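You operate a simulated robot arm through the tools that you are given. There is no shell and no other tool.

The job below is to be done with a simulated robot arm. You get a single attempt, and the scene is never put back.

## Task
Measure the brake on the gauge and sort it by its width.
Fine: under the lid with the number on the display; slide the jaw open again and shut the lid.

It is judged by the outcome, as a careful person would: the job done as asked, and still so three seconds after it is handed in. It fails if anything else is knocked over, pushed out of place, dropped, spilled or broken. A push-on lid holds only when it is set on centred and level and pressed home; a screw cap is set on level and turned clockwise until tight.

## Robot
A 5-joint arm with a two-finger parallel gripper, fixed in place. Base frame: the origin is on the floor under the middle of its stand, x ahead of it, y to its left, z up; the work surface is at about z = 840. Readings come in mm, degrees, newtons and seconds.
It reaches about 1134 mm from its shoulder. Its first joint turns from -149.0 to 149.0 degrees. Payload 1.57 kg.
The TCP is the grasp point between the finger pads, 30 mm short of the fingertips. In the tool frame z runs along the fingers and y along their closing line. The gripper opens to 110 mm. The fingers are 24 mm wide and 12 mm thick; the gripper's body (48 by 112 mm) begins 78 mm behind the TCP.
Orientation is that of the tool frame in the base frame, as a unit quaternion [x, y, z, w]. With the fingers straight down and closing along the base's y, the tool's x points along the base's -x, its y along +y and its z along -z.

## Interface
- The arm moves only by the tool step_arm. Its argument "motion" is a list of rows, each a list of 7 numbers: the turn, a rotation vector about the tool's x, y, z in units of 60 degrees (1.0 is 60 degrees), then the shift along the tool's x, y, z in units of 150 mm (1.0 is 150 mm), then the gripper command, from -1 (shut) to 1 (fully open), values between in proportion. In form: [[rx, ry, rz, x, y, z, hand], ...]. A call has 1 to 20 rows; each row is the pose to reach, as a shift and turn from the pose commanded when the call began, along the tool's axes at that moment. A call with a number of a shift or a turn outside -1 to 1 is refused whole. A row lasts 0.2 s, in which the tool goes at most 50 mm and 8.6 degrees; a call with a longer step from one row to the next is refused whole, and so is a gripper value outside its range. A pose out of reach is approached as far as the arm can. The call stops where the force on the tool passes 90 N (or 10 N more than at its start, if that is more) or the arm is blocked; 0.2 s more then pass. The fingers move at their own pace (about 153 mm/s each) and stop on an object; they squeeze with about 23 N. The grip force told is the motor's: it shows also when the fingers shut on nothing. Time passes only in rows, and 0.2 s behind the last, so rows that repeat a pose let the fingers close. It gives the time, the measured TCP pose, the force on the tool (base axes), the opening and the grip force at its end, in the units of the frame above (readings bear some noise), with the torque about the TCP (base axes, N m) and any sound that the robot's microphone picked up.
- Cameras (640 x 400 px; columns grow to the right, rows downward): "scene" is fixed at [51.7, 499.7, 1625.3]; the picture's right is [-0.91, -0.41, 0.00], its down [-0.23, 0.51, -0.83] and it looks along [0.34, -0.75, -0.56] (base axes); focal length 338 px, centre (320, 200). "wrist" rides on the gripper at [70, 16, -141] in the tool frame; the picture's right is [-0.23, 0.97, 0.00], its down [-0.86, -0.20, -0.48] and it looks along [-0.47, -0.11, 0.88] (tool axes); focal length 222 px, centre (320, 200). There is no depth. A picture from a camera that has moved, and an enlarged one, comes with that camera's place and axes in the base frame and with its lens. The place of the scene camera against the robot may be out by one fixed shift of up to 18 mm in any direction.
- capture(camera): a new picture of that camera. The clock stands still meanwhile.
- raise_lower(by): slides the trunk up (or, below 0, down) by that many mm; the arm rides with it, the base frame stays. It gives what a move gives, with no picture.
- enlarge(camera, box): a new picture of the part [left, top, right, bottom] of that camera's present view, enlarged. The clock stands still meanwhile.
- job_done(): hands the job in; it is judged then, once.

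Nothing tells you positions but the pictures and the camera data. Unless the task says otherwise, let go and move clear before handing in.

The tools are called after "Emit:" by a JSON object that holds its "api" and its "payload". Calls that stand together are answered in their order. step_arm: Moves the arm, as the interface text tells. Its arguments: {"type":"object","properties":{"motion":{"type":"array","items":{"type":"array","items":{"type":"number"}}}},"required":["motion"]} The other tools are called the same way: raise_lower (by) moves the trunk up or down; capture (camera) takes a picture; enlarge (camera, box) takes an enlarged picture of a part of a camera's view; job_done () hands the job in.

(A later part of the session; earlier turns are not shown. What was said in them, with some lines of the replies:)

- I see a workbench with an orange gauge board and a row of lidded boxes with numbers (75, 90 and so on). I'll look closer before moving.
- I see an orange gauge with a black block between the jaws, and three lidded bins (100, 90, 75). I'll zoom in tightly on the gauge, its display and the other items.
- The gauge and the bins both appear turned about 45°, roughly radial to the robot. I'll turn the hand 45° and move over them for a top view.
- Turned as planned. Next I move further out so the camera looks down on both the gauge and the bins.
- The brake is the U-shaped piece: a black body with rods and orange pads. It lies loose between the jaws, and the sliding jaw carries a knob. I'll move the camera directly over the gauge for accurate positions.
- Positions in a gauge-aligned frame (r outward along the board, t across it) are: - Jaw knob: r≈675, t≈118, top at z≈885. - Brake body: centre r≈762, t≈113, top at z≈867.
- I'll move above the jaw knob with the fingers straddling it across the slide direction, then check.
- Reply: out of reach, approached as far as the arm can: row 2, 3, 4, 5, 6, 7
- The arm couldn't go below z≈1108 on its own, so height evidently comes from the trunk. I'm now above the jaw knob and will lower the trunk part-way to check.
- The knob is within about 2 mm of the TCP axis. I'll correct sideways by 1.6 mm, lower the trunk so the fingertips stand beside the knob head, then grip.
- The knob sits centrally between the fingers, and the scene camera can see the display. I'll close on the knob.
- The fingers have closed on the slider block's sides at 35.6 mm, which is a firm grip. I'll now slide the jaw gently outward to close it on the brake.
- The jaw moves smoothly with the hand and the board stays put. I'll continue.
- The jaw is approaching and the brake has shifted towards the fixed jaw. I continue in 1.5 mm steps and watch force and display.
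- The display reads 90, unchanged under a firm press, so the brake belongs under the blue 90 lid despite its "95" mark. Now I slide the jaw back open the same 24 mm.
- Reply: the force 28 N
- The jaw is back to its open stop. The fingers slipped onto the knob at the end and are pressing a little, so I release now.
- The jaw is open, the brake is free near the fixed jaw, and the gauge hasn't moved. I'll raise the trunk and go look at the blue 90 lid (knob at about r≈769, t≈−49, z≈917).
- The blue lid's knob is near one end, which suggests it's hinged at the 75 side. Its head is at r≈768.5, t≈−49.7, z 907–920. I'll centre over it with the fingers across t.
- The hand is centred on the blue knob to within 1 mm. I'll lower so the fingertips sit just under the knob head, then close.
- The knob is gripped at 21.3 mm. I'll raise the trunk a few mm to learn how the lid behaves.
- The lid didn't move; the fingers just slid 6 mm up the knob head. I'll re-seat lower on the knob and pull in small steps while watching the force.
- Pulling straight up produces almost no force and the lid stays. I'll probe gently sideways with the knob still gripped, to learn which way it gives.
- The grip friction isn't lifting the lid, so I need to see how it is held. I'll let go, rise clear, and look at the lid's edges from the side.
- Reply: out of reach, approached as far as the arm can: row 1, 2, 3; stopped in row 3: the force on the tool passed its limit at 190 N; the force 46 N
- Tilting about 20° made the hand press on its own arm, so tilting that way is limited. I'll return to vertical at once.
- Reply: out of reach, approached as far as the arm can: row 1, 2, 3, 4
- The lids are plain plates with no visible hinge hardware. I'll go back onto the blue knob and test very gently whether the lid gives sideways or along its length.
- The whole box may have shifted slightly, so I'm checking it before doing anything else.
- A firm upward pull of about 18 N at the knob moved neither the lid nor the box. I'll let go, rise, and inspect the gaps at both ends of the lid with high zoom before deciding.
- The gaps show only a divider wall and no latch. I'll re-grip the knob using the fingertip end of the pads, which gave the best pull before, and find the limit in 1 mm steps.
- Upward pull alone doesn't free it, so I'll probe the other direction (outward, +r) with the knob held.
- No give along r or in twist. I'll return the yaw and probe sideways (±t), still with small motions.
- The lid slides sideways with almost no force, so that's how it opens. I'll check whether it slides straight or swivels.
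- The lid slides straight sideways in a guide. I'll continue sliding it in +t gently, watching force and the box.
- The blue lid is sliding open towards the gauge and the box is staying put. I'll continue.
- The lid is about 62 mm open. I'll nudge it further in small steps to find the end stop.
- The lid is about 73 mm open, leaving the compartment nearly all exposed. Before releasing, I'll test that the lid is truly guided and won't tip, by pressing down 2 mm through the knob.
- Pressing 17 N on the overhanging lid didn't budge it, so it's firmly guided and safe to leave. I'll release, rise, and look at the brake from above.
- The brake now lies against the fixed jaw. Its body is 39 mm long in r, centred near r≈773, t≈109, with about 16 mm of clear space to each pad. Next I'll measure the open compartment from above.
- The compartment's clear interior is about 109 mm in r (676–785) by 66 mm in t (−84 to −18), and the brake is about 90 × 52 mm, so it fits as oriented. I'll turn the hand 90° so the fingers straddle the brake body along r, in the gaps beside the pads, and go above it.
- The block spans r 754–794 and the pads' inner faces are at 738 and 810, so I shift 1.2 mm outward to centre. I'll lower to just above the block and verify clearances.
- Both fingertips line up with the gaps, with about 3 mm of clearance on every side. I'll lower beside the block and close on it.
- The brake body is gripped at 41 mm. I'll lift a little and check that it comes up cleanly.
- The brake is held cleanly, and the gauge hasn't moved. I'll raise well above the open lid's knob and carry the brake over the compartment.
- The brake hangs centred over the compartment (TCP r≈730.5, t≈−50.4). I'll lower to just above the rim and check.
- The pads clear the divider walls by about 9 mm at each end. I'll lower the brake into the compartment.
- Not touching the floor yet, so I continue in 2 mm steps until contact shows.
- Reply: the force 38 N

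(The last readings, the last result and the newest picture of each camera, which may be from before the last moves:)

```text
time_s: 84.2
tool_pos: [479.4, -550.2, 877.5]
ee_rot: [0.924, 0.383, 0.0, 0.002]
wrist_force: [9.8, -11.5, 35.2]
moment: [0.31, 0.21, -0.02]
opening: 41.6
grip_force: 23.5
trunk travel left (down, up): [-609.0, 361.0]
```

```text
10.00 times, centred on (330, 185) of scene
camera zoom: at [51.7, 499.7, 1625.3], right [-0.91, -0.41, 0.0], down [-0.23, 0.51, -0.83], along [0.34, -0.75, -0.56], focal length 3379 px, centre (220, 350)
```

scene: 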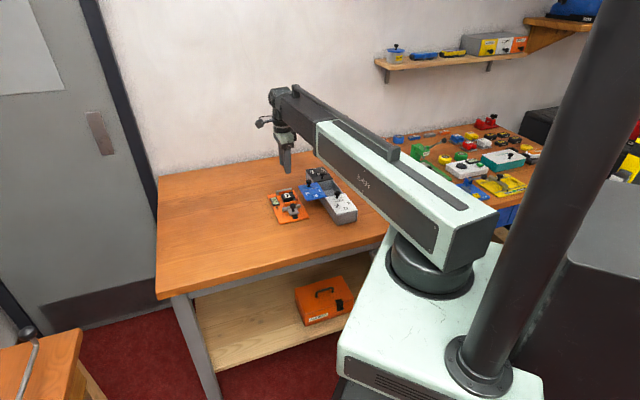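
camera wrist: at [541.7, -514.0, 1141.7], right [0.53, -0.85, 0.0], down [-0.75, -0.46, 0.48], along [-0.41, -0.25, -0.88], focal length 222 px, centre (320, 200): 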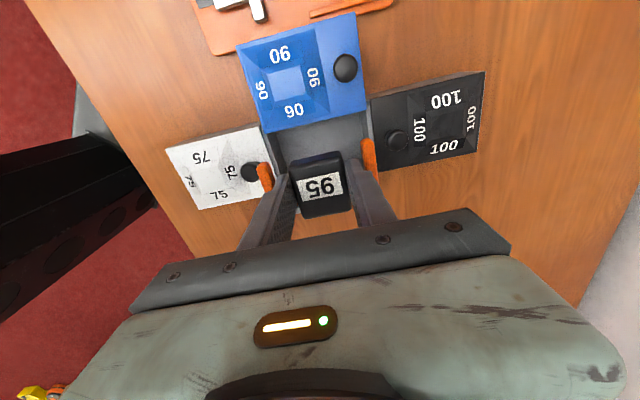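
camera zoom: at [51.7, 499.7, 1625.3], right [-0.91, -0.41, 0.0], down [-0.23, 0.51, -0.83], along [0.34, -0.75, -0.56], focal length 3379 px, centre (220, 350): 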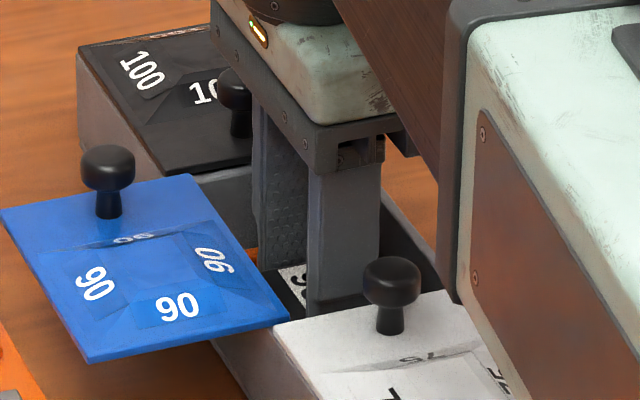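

The brake has touched the floor. I'll ease off the pressure and then let go.

Emit:
{"api": "raise_lower", "payload": {"by": 2}}

Emit:
{"api": "step_arm", "payload": {"motion": [[0, 0, 0, 0, 0, 0, -0.2], [0, 0, 0, 0, 0, 0, -0.2], [0, 0, 0, 0, 0, 0, -0.2]]}}

Emit:
{"api": "enlarge", "payload": {"camera": "wrist", "box": [220, 90, 420, 240]}}

```text
time_s: 84.8
tool_pos: [479.7, -551.7, 876.9]
ee_rot: [0.924, 0.383, 0.0, -0.001]
wrist_force: [-0.1, 0.4, -0.9]
moment: [0.03, 0.03, 0.0]
opening: 41.2
grip_force: 23.0
trunk travel left (down, up): [-611.0, 359.0]
```

```text
time_s: 85.6
tool_pos: [480.2, -551.2, 877.8]
ee_rot: [0.924, 0.382, 0.0, 0.0]
wrist_force: [-0.1, -0.1, -0.1]
moment: [-0.01, 0.03, 0.0]
opening: 44.1
grip_force: 0.2
trunk travel left (down, up): [-611.0, 359.0]
```

```text
2.67 times, centred on (320, 165) of wrist
camera zoom: at [541.7, -513.8, 1018.7], right [0.53, -0.85, 0.0], down [-0.75, -0.46, 0.48], along [-0.41, -0.25, -0.88], focal length 592 px, centre (320, 293)
```

zoom: 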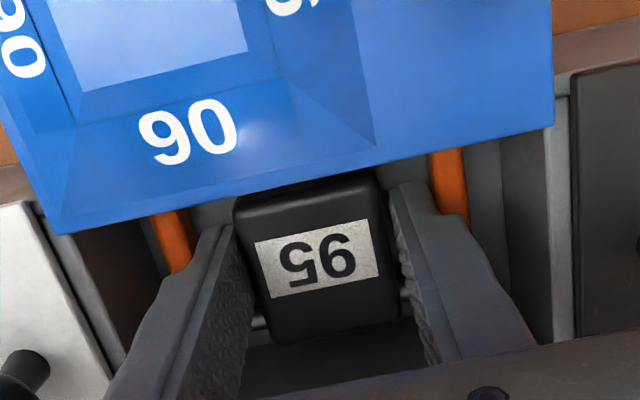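

The brake is released and resting in the compartment. I'll rise straight out.

Emit:
{"api": "raise_lower", "payload": {"by": 40}}

Emit:
{"api": "raise_lower", "payload": {"by": 90}}

Emit:
{"api": "capture", "payload": {"camera": "wrist"}}

Emit:
{"api": "enlarge", "payload": {"camera": "scene", "box": [270, 150, 370, 230]}}

```text
time_s: 86.4
tool_pos: [478.8, -551.4, 918.1]
ee_rot: [0.924, 0.383, 0.0, 0.0]
wrist_force: [-0.2, 1.1, -0.1]
moment: [-0.01, 0.03, 0.0]
opening: 44.3
grip_force: 0.0
trunk travel left (down, up): [-651.0, 319.0]
```

```text
time_s: 87.7
tool_pos: [479.5, -551.6, 1007.1]
ee_rot: [0.924, 0.382, 0.001, 0.0]
wrist_force: [0.1, 0.1, 0.1]
moment: [0.0, -0.02, -0.03]
opening: 43.8
grip_force: 0.1
trunk travel left (down, up): [-741.0, 229.0]
```

```text
taken
camera wrist: at [541.8, -513.9, 1148.7], right [0.53, -0.85, 0.0], down [-0.75, -0.46, 0.48], along [-0.41, -0.25, -0.88], focal length 222 px, centre (320, 200)
```

wrist: 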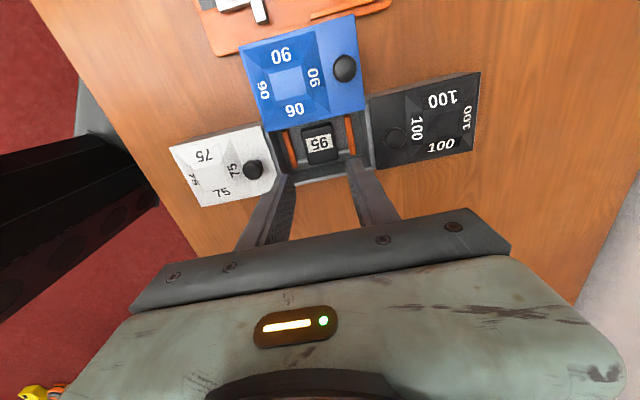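

```text
5.00 times, centred on (320, 190) of scene
camera zoom: at [51.7, 499.7, 1625.3], right [-0.91, -0.41, 0.0], down [-0.23, 0.51, -0.83], along [0.34, -0.75, -0.56], focal length 1690 px, centre (320, 250)
```

zoom: 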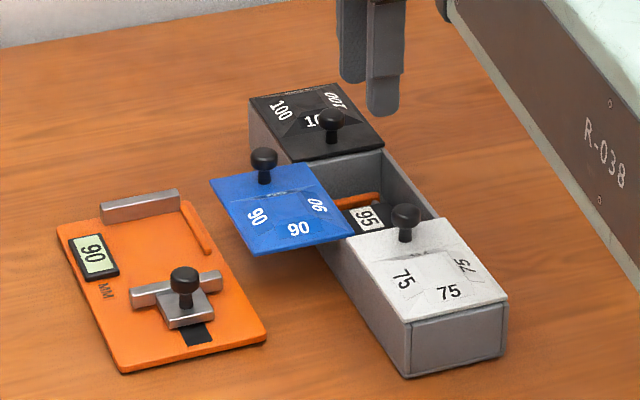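

The brake sits properly in the 90 compartment. I'll turn the hand back and go to the blue lid's knob (r≈768.5, t≈22.5) to slide it shut.

Emit:
{"api": "step_arm", "payload": {"motion": [[0, 0, -0.125, 0.04, 0.03, 0, 0.0], [0, 0, -0.25, 0.09, 0.06, 0, 0.0], [0, 0, -0.375, 0.13, 0.1, 0, 0.0], [0, 0, -0.5, 0.18, 0.13, 0, 0.0], [0, 0, -0.625, 0.22, 0.17, 0, 0.0], [0, 0, -0.75, 0.27, 0.2, 0, 0.0], [0, 0, -0.75, 0.27, 0.2, 0, 0.0]]}}

Emit:
{"api": "step_arm", "payload": {"motion": [[0, 0, -0.125, 0.02, 0.03, 0, 0.0], [0, 0, -0.25, 0.04, 0.06, 0, 0.0], [0, 0, -0.375, 0.055, 0.095, 0, 0.0], [0, 0, -0.5, 0.075, 0.13, 0, 0.0], [0, 0, -0.625, 0.095, 0.16, 0, 0.0], [0, 0, -0.75, 0.113, 0.193, 0, 0.0], [0, 0, -0.75, 0.113, 0.193, 0, 0.0]]}}

Emit:
{"api": "capture", "payload": {"camera": "wrist"}}

Emit:
{"api": "enlarge", "payload": {"camera": "wrist", "box": [230, 70, 400, 210]}}

```text
time_s: 89.2
tool_pos: [529.6, -545.2, 1008.4]
ee_rot: [0.706, 0.708, 0.0, -0.001]
wrist_force: [0.0, -0.3, -0.2]
moment: [-0.01, 0.0, -0.02]
opening: 55.0
grip_force: 0.1
trunk travel left (down, up): [-741.0, 229.0]
```

```text
time_s: 90.8
tool_pos: [559.2, -527.4, 1006.9]
ee_rot: [0.382, 0.924, 0.0, 0.0]
wrist_force: [0.5, -0.1, 0.2]
moment: [-0.01, 0.02, -0.01]
opening: 55.1
grip_force: 0.1
trunk travel left (down, up): [-741.0, 229.0]
```

```text
taken
camera wrist: at [522.3, -466.5, 1148.8], right [0.85, 0.53, 0.0], down [0.46, -0.74, 0.48], along [0.25, -0.41, -0.88], focal length 222 px, centre (320, 200)
```

wrist: 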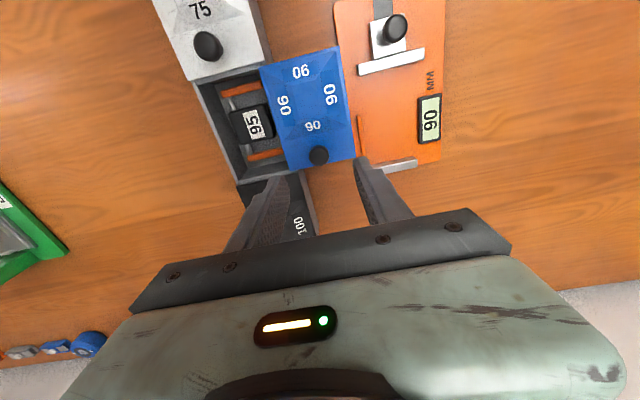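

```text
2.86 times, centred on (315, 140) of wrist
camera zoom: at [522.3, -466.5, 1148.8], right [0.85, 0.53, 0.0], down [0.46, -0.74, 0.48], along [0.25, -0.41, -0.88], focal length 635 px, centre (334, 371)
```

zoom: 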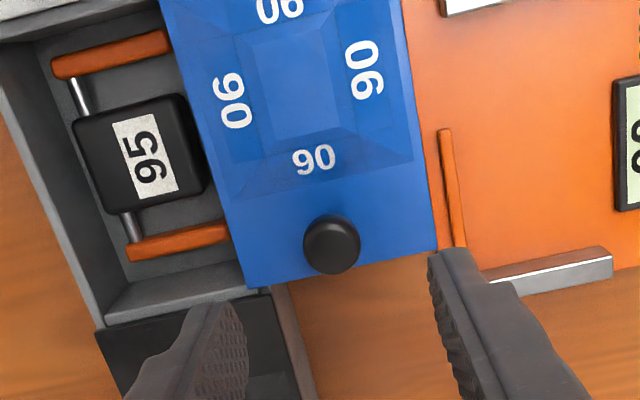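

The knob is at r≈769, t≈22, with the TCP about 1 mm off. I'll lower and grip it.

Emit:
{"api": "step_arm", "payload": {"motion": [[0, 0, 0, 0, -0.009, 0, 0.0], [0, 0, 0, 0, -0.009, 0, 0.0]]}}

Emit:
{"api": "raise_lower", "payload": {"by": -72}}

Emit:
{"api": "step_arm", "payload": {"motion": [[0, 0, 0, 0, 0, 0, -1], [0, 0, 0, 0, 0, 0, -1], [0, 0, 0, 0, 0, 0, -1]]}}

Emit:
{"api": "enlarge", "payload": {"camera": "wrist", "box": [140, 0, 380, 220]}}

```text
time_s: 91.5
tool_pos: [557.5, -528.7, 1006.8]
ee_rot: [0.383, 0.924, 0.0, 0.0]
wrist_force: [0.3, -0.7, -0.4]
moment: [0.0, 0.01, 0.04]
opening: 55.0
grip_force: 0.1
trunk travel left (down, up): [-741.0, 229.0]
```

```text
time_s: 92.5
tool_pos: [557.3, -529.9, 935.2]
ee_rot: [0.383, 0.924, 0.0, 0.0]
wrist_force: [0.8, -0.3, 0.4]
moment: [0.02, -0.02, 0.0]
opening: 54.9
grip_force: 0.0
trunk travel left (down, up): [-669.0, 301.0]
```

```text
time_s: 93.3
tool_pos: [557.4, -528.6, 935.7]
ee_rot: [0.384, 0.923, 0.0, 0.0]
wrist_force: [-0.6, -1.6, 1.2]
moment: [0.02, 0.02, 0.03]
opening: 21.5
grip_force: 23.2
trunk travel left (down, up): [-669.0, 301.0]
```

```text
1.82 times, centred on (260, 110) of wrist
camera zoom: at [521.1, -467.5, 1076.8], right [0.85, 0.53, 0.0], down [0.46, -0.75, 0.48], along [0.25, -0.41, -0.88], focal length 404 px, centre (429, 364)
```

zoom: 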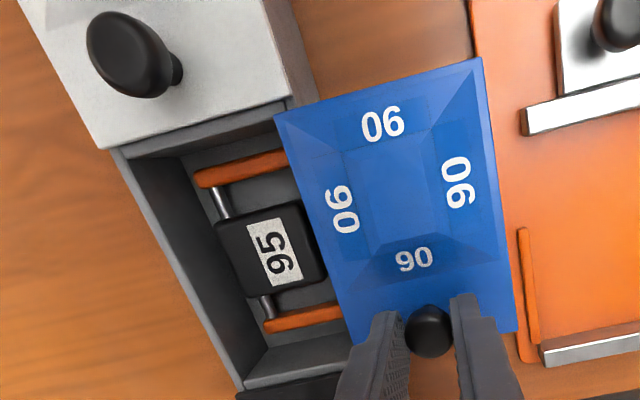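

Gripped. I'll slide the lid back most of the way at a gentle pace.

Emit:
{"api": "step_arm", "payload": {"motion": [[0, 0, 0, 0, -0.03, 0, -1], [0, 0, 0, 0, -0.07, 0, -1], [0, 0, 0, 0, -0.11, 0, -1], [0, 0, 0, 0, -0.15, 0, -1], [0, 0, 0, 0, -0.19, 0, -1], [0, 0, 0, 0, -0.23, 0, -1], [0, 0, 0, 0, -0.27, 0, -1], [0, 0, 0, 0, -0.31, 0, -1], [0, 0, 0, 0, -0.35, 0, -1], [0, 0, 0, 0, -0.39, 0, -1], [0, 0, 0, 0, -0.42, 0, -1], [0, 0, 0, 0, -0.44, 0, -1], [0, 0, 0, 0, -0.44, 0, -1]]}}

Emit:
{"api": "enlarge", "payload": {"camera": "scene", "box": [300, 160, 365, 230]}}

Emit:
{"api": "enlarge", "payload": {"camera": "wrist", "box": [220, 20, 400, 210]}}

```text
time_s: 96.2
tool_pos: [511.6, -574.2, 936.0]
ee_rot: [0.383, 0.924, -0.001, 0.0]
wrist_force: [-0.4, 0.8, 0.5]
moment: [0.06, 0.1, 0.04]
opening: 21.5
grip_force: 22.4
trunk travel left (down, up): [-669.0, 301.0]
```

```text
5.71 times, centred on (332, 195) of scene
camera zoom: at [51.7, 499.7, 1625.3], right [-0.91, -0.41, 0.0], down [-0.23, 0.51, -0.83], along [0.34, -0.75, -0.56], focal length 1931 px, centre (249, 229)
```

zoom: 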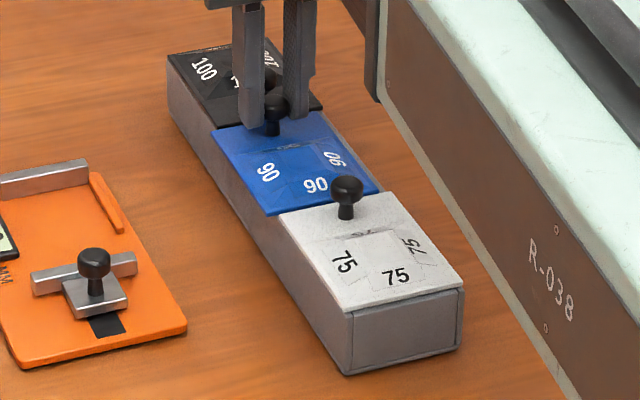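

```text
2.11 times, centred on (310, 115) of wrist
camera zoom: at [474.7, -513.5, 1076.8], right [0.85, 0.53, 0.0], down [0.46, -0.75, 0.48], along [0.25, -0.41, -0.88], focal length 468 px, centre (341, 379)
```

zoom: 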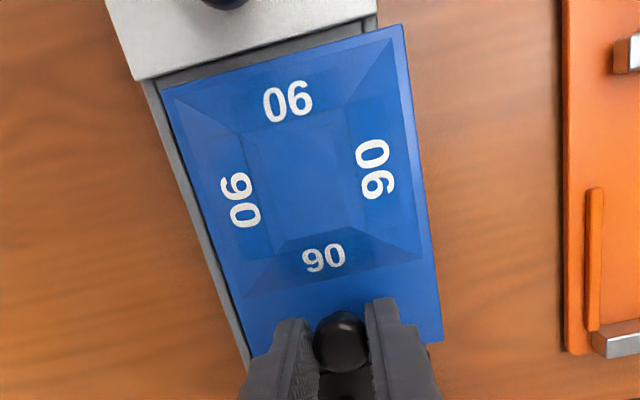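

About 6 mm remains. I'll finish in small steps, watching for the closed stop.

Emit:
{"api": "step_arm", "payload": {"motion": [[0, 0, 0, 0, -0.01, 0, -1], [0, 0, 0, 0, -0.02, 0, -1], [0, 0, 0, 0, -0.03, 0, -1], [0, 0, 0, 0, -0.03, 0, -1]]}}

Emit:
{"api": "step_arm", "payload": {"motion": [[0, 0, 0, 0, -0.006, 0, -1], [0, 0, 0, 0, -0.006, 0, -1]]}}

Emit:
{"api": "enlarge", "payload": {"camera": "wrist", "box": [220, 20, 400, 210]}}

Emit:
{"api": "enlarge", "payload": {"camera": "scene", "box": [310, 170, 330, 190]}}

Emit:
{"api": "enlarge", "payload": {"camera": "scene", "box": [318, 190, 340, 208]}}

```text
time_s: 97.2
tool_pos: [507.2, -579.0, 935.5]
ee_rot: [0.383, 0.924, -0.001, 0.0]
wrist_force: [1.2, 0.4, 0.7]
moment: [0.07, 0.07, -0.03]
opening: 21.7
grip_force: 22.9
trunk travel left (down, up): [-669.0, 301.0]
```

```text
time_s: 97.8
tool_pos: [507.6, -577.8, 936.0]
ee_rot: [0.382, 0.924, -0.001, 0.0]
wrist_force: [-0.1, 0.4, -0.1]
moment: [-0.09, -0.09, 0.02]
opening: 21.8
grip_force: 23.3
trunk travel left (down, up): [-669.0, 301.0]
```

```text
2.11 times, centred on (310, 115) of wrist
camera zoom: at [470.4, -517.7, 1076.8], right [0.85, 0.53, 0.0], down [0.46, -0.75, 0.48], along [0.25, -0.41, -0.88], focal length 468 px, centre (341, 379)
```

zoom: 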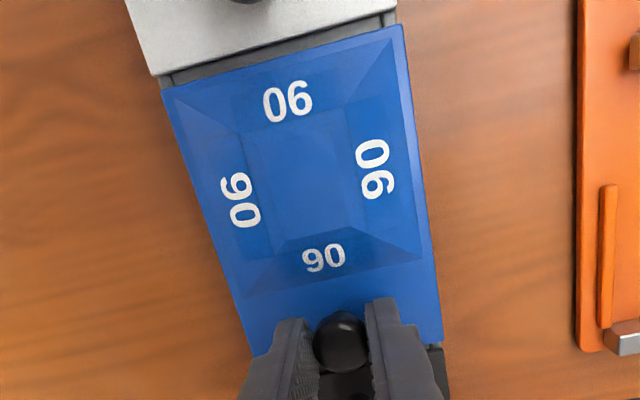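

```text
16.00 times, centred on (320, 180) of scene
camera zoom: at [51.7, 499.7, 1625.3], right [-0.91, -0.41, 0.0], down [-0.23, 0.51, -0.83], along [0.34, -0.75, -0.56], focal length 5406 px, centre (320, 520)
```

zoom: 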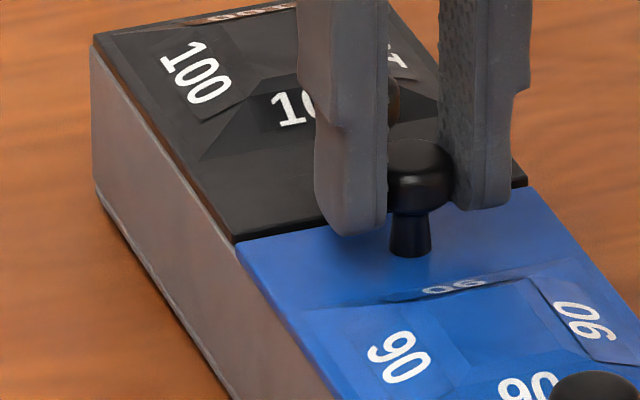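

```text
16.00 times, centred on (329, 199) of scene
camera zoom: at [51.7, 499.7, 1625.3], right [-0.91, -0.41, 0.0], down [-0.23, 0.51, -0.83], along [0.34, -0.75, -0.56], focal length 5406 px, centre (176, 216)
```

zoom: 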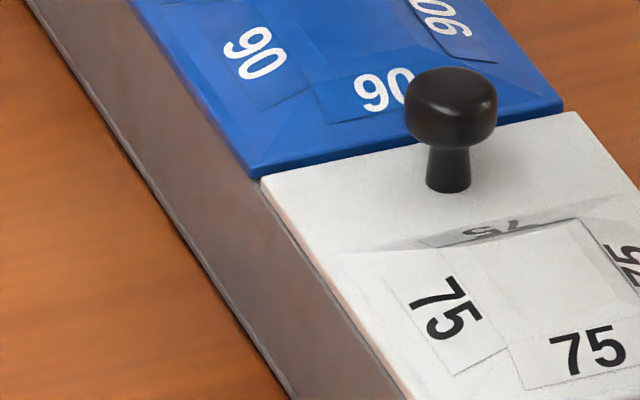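

Nearly flush, with perhaps 0.7 mm left. I'll nudge a little more to feel the closed stop.

Emit:
{"api": "step_arm", "payload": {"motion": [[0, 0, 0, 0, -0.005, 0, -1], [0, 0, 0, 0, -0.005, 0, -1], [0, 0, 0, 0, -0.005, 0, -1]]}}

Emit:
{"api": "step_arm", "payload": {"motion": [[0, 0, 0, 0, -0.005, 0, -1], [0, 0, 0, 0, -0.005, 0, -1], [0, 0, 0, 0, -0.005, 0, -1]]}}

Emit:
{"api": "enlarge", "payload": {"camera": "scene", "box": [310, 170, 330, 190]}}

Emit:
{"api": "enlarge", "payload": {"camera": "scene", "box": [318, 190, 340, 208]}}

```text
time_s: 98.5
tool_pos: [506.7, -579.5, 936.3]
ee_rot: [0.383, 0.924, -0.001, 0.0]
wrist_force: [-2.1, 2.0, -0.2]
moment: [0.08, 0.05, -0.03]
opening: 21.4
grip_force: 23.5
trunk travel left (down, up): [-669.0, 301.0]
```

```text
time_s: 99.3
tool_pos: [507.0, -579.7, 935.2]
ee_rot: [0.384, 0.924, 0.0, -0.001]
wrist_force: [-2.4, 7.3, 0.6]
moment: [0.23, 0.12, 0.04]
opening: 21.3
grip_force: 23.2
trunk travel left (down, up): [-669.0, 301.0]
```

```text
16.00 times, centred on (320, 180) of scene
camera zoom: at [51.7, 499.7, 1625.3], right [-0.91, -0.41, 0.0], down [-0.23, 0.51, -0.83], along [0.34, -0.75, -0.56], focal length 5406 px, centre (320, 520)
```

zoom: 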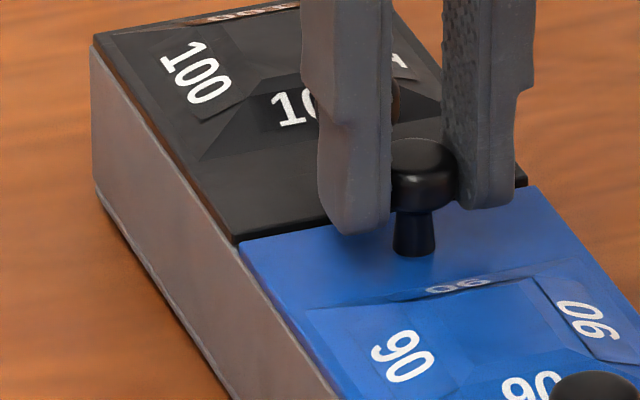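

```text
16.00 times, centred on (329, 199) of scene
camera zoom: at [51.7, 499.7, 1625.3], right [-0.91, -0.41, 0.0], down [-0.23, 0.51, -0.83], along [0.34, -0.75, -0.56], focal length 5406 px, centre (176, 216)
```

zoom: 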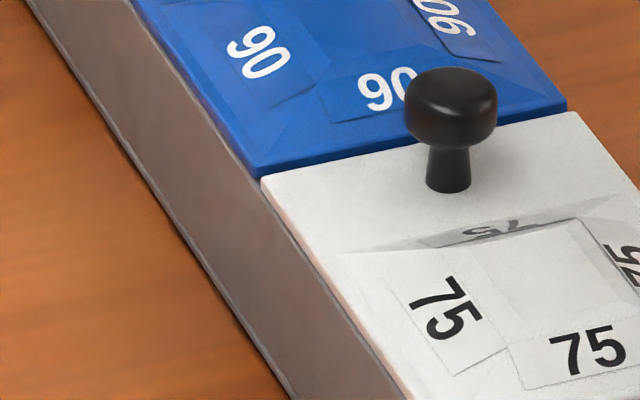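

The lid is flush with its neighbours and now meets resistance at the closed stop. I'll release and rise clear.

Emit:
{"api": "step_arm", "payload": {"motion": [[0, 0, 0, 0, 0, 0, 0.0], [0, 0, 0, 0, 0, 0, 0.0], [0, 0, 0, 0, 0, 0, 0.0]]}}

Emit:
{"api": "raise_lower", "payload": {"by": 120}}

Emit:
{"api": "step_arm", "payload": {"motion": [[0, 0, 0, -0.2, 0, 0, 0.0], [0, 0, 0, -0.4, 0, 0, 0.0], [0, 0, 0, -0.6, 0, 0, 0.0], [0, 0, 0, -0.6, 0, 0, 0.0]]}}

Emit:
{"api": "capture", "payload": {"camera": "wrist"}}

Emit:
{"api": "capture", "payload": {"camera": "scene"}}

Emit:
{"api": "enlarge", "payload": {"camera": "scene", "box": [260, 160, 365, 230]}}

```text
time_s: 100.2
tool_pos: [507.0, -579.1, 935.0]
ee_rot: [0.383, 0.924, -0.002, -0.001]
wrist_force: [-0.1, 1.0, 0.6]
moment: [-0.01, 0.01, 0.0]
opening: 54.9
grip_force: 0.0
trunk travel left (down, up): [-669.0, 301.0]
```

```text
time_s: 101.7
tool_pos: [505.6, -579.3, 1055.8]
ee_rot: [0.382, 0.924, 0.0, 0.0]
wrist_force: [0.5, -0.7, 0.7]
moment: [-0.04, 0.0, -0.03]
opening: 54.9
grip_force: 0.0
trunk travel left (down, up): [-789.0, 181.0]
```

```text
time_s: 102.7
tool_pos: [570.4, -642.3, 1054.6]
ee_rot: [0.382, 0.924, 0.0, 0.001]
wrist_force: [0.8, -0.4, -0.2]
moment: [0.0, 0.0, 0.01]
opening: 55.0
grip_force: 0.0
trunk travel left (down, up): [-789.0, 181.0]
```

```text
taken
camera wrist: at [533.0, -581.9, 1196.7], right [0.85, 0.53, 0.0], down [0.46, -0.75, 0.48], along [0.25, -0.41, -0.88], focal length 222 px, centre (320, 200)
```

wrist: 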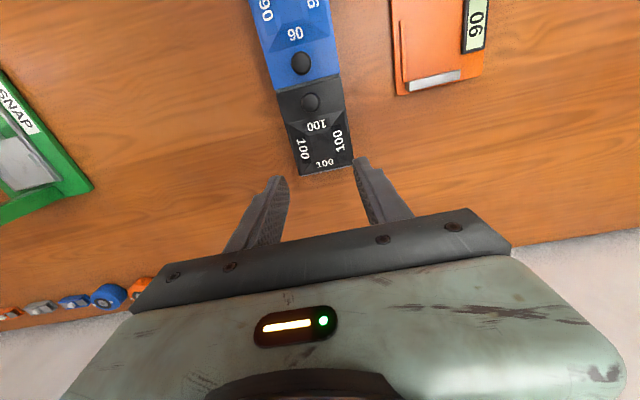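

```text
taken
```

scene: 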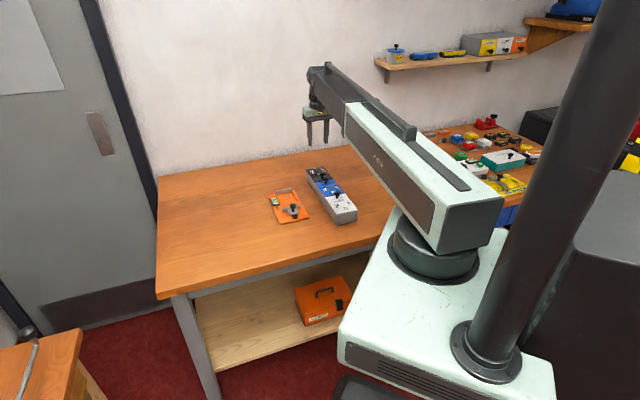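

```text
5.71 times, centred on (312, 195) of scene
camera zoom: at [51.7, 499.7, 1625.3], right [-0.91, -0.41, 0.0], down [-0.23, 0.51, -0.83], along [0.34, -0.75, -0.56], focal length 1931 px, centre (363, 229)
```

zoom: 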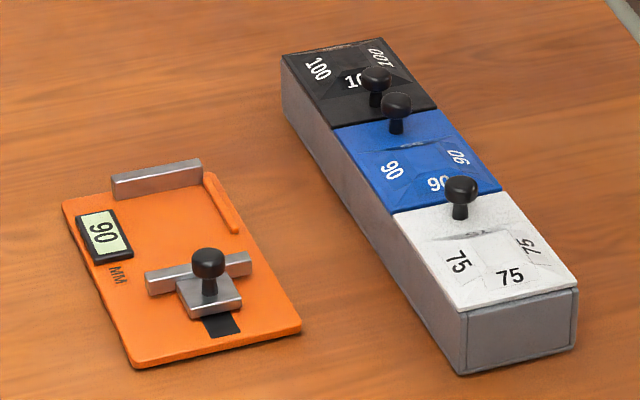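

Emit:
{"api": "enlarge", "payload": {"camera": "scene", "box": [265, 180, 315, 226]}}

Emit:
{"api": "enlarge", "payload": {"camera": "scene", "box": [312, 172, 336, 200]}}

Emit:
{"api": "enlarge", "payload": {"camera": "wrist", "box": [240, 0, 360, 110]}}

```text
8.70 times, centred on (290, 203) of scene
camera zoom: at [51.7, 499.7, 1625.3], right [-0.91, -0.41, 0.0], down [-0.23, 0.51, -0.83], along [0.34, -0.75, -0.56], focal length 2938 px, centre (581, 174)
```

zoom: 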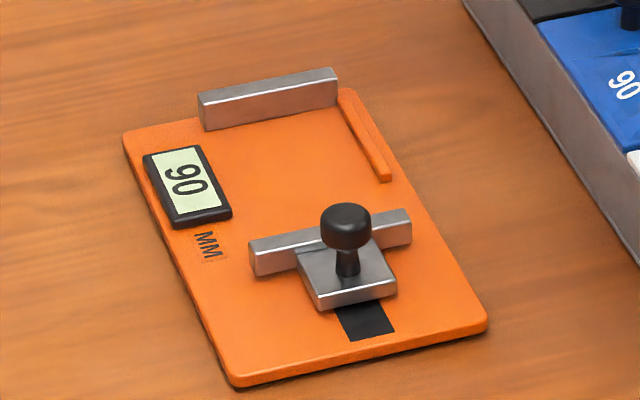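

```text
14.29 times, centred on (324, 186) of scene
camera zoom: at [51.7, 499.7, 1625.3], right [-0.91, -0.41, 0.0], down [-0.23, 0.51, -0.83], along [0.34, -0.75, -0.56], focal length 4827 px, centre (263, 400)
```

zoom: 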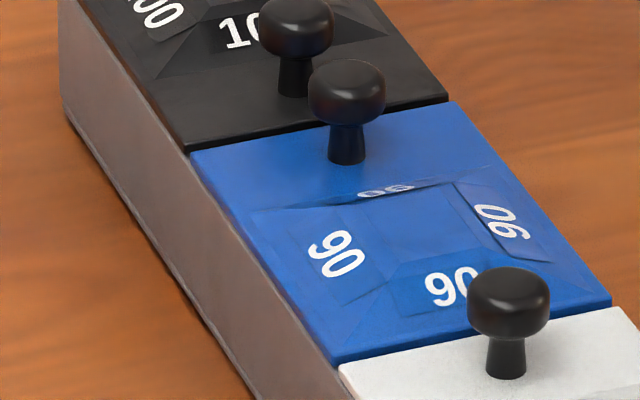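

```text
3.64 times, centred on (300, 55) of wrist
camera zoom: at [533.0, -581.9, 1196.7], right [0.85, 0.53, 0.0], down [0.46, -0.75, 0.48], along [0.25, -0.41, -0.88], focal length 808 px, centre (393, 727)
```

zoom: 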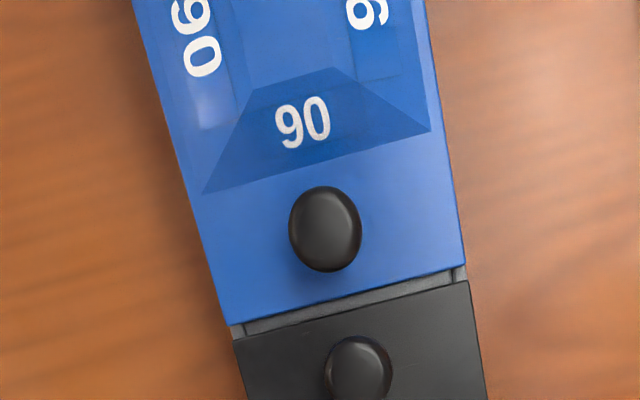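

The jaw is back at its original open position, the gauge hasn't moved, and the blue 90 lid is flush and shut over the brake. The hand is clear, so I'm handing the job in.

Emit:
{"api": "job_done", "payload": {}}

```text
The job is handed in.
```

The brake measured 90 mm on the gauge, so it's in the 90 bin under the blue lid, even though its label says "95". The reading held at 90 when I pressed the jaw harder.

- **Gauge:** the jaw is open again at its original position, and the gauge itself hasn't moved.
- **Lid:** the blue lid is shut and flush with its neighbours. It opens by sliding sideways. Before I found that, I pulled and pushed on its knob.
- **Bin box:** the pulling shifted the far end of the bin box by about 1–2 mm. Nothing fell or tipped.
- **Arm:** during a tilt test in mid-air, the hand pressed against something, most likely the arm itself. The move stopped at 190 N. I straightened it straight away, and it worked normally afterwards.

The hand is clear of everything and the job is handed in; no result has come back.
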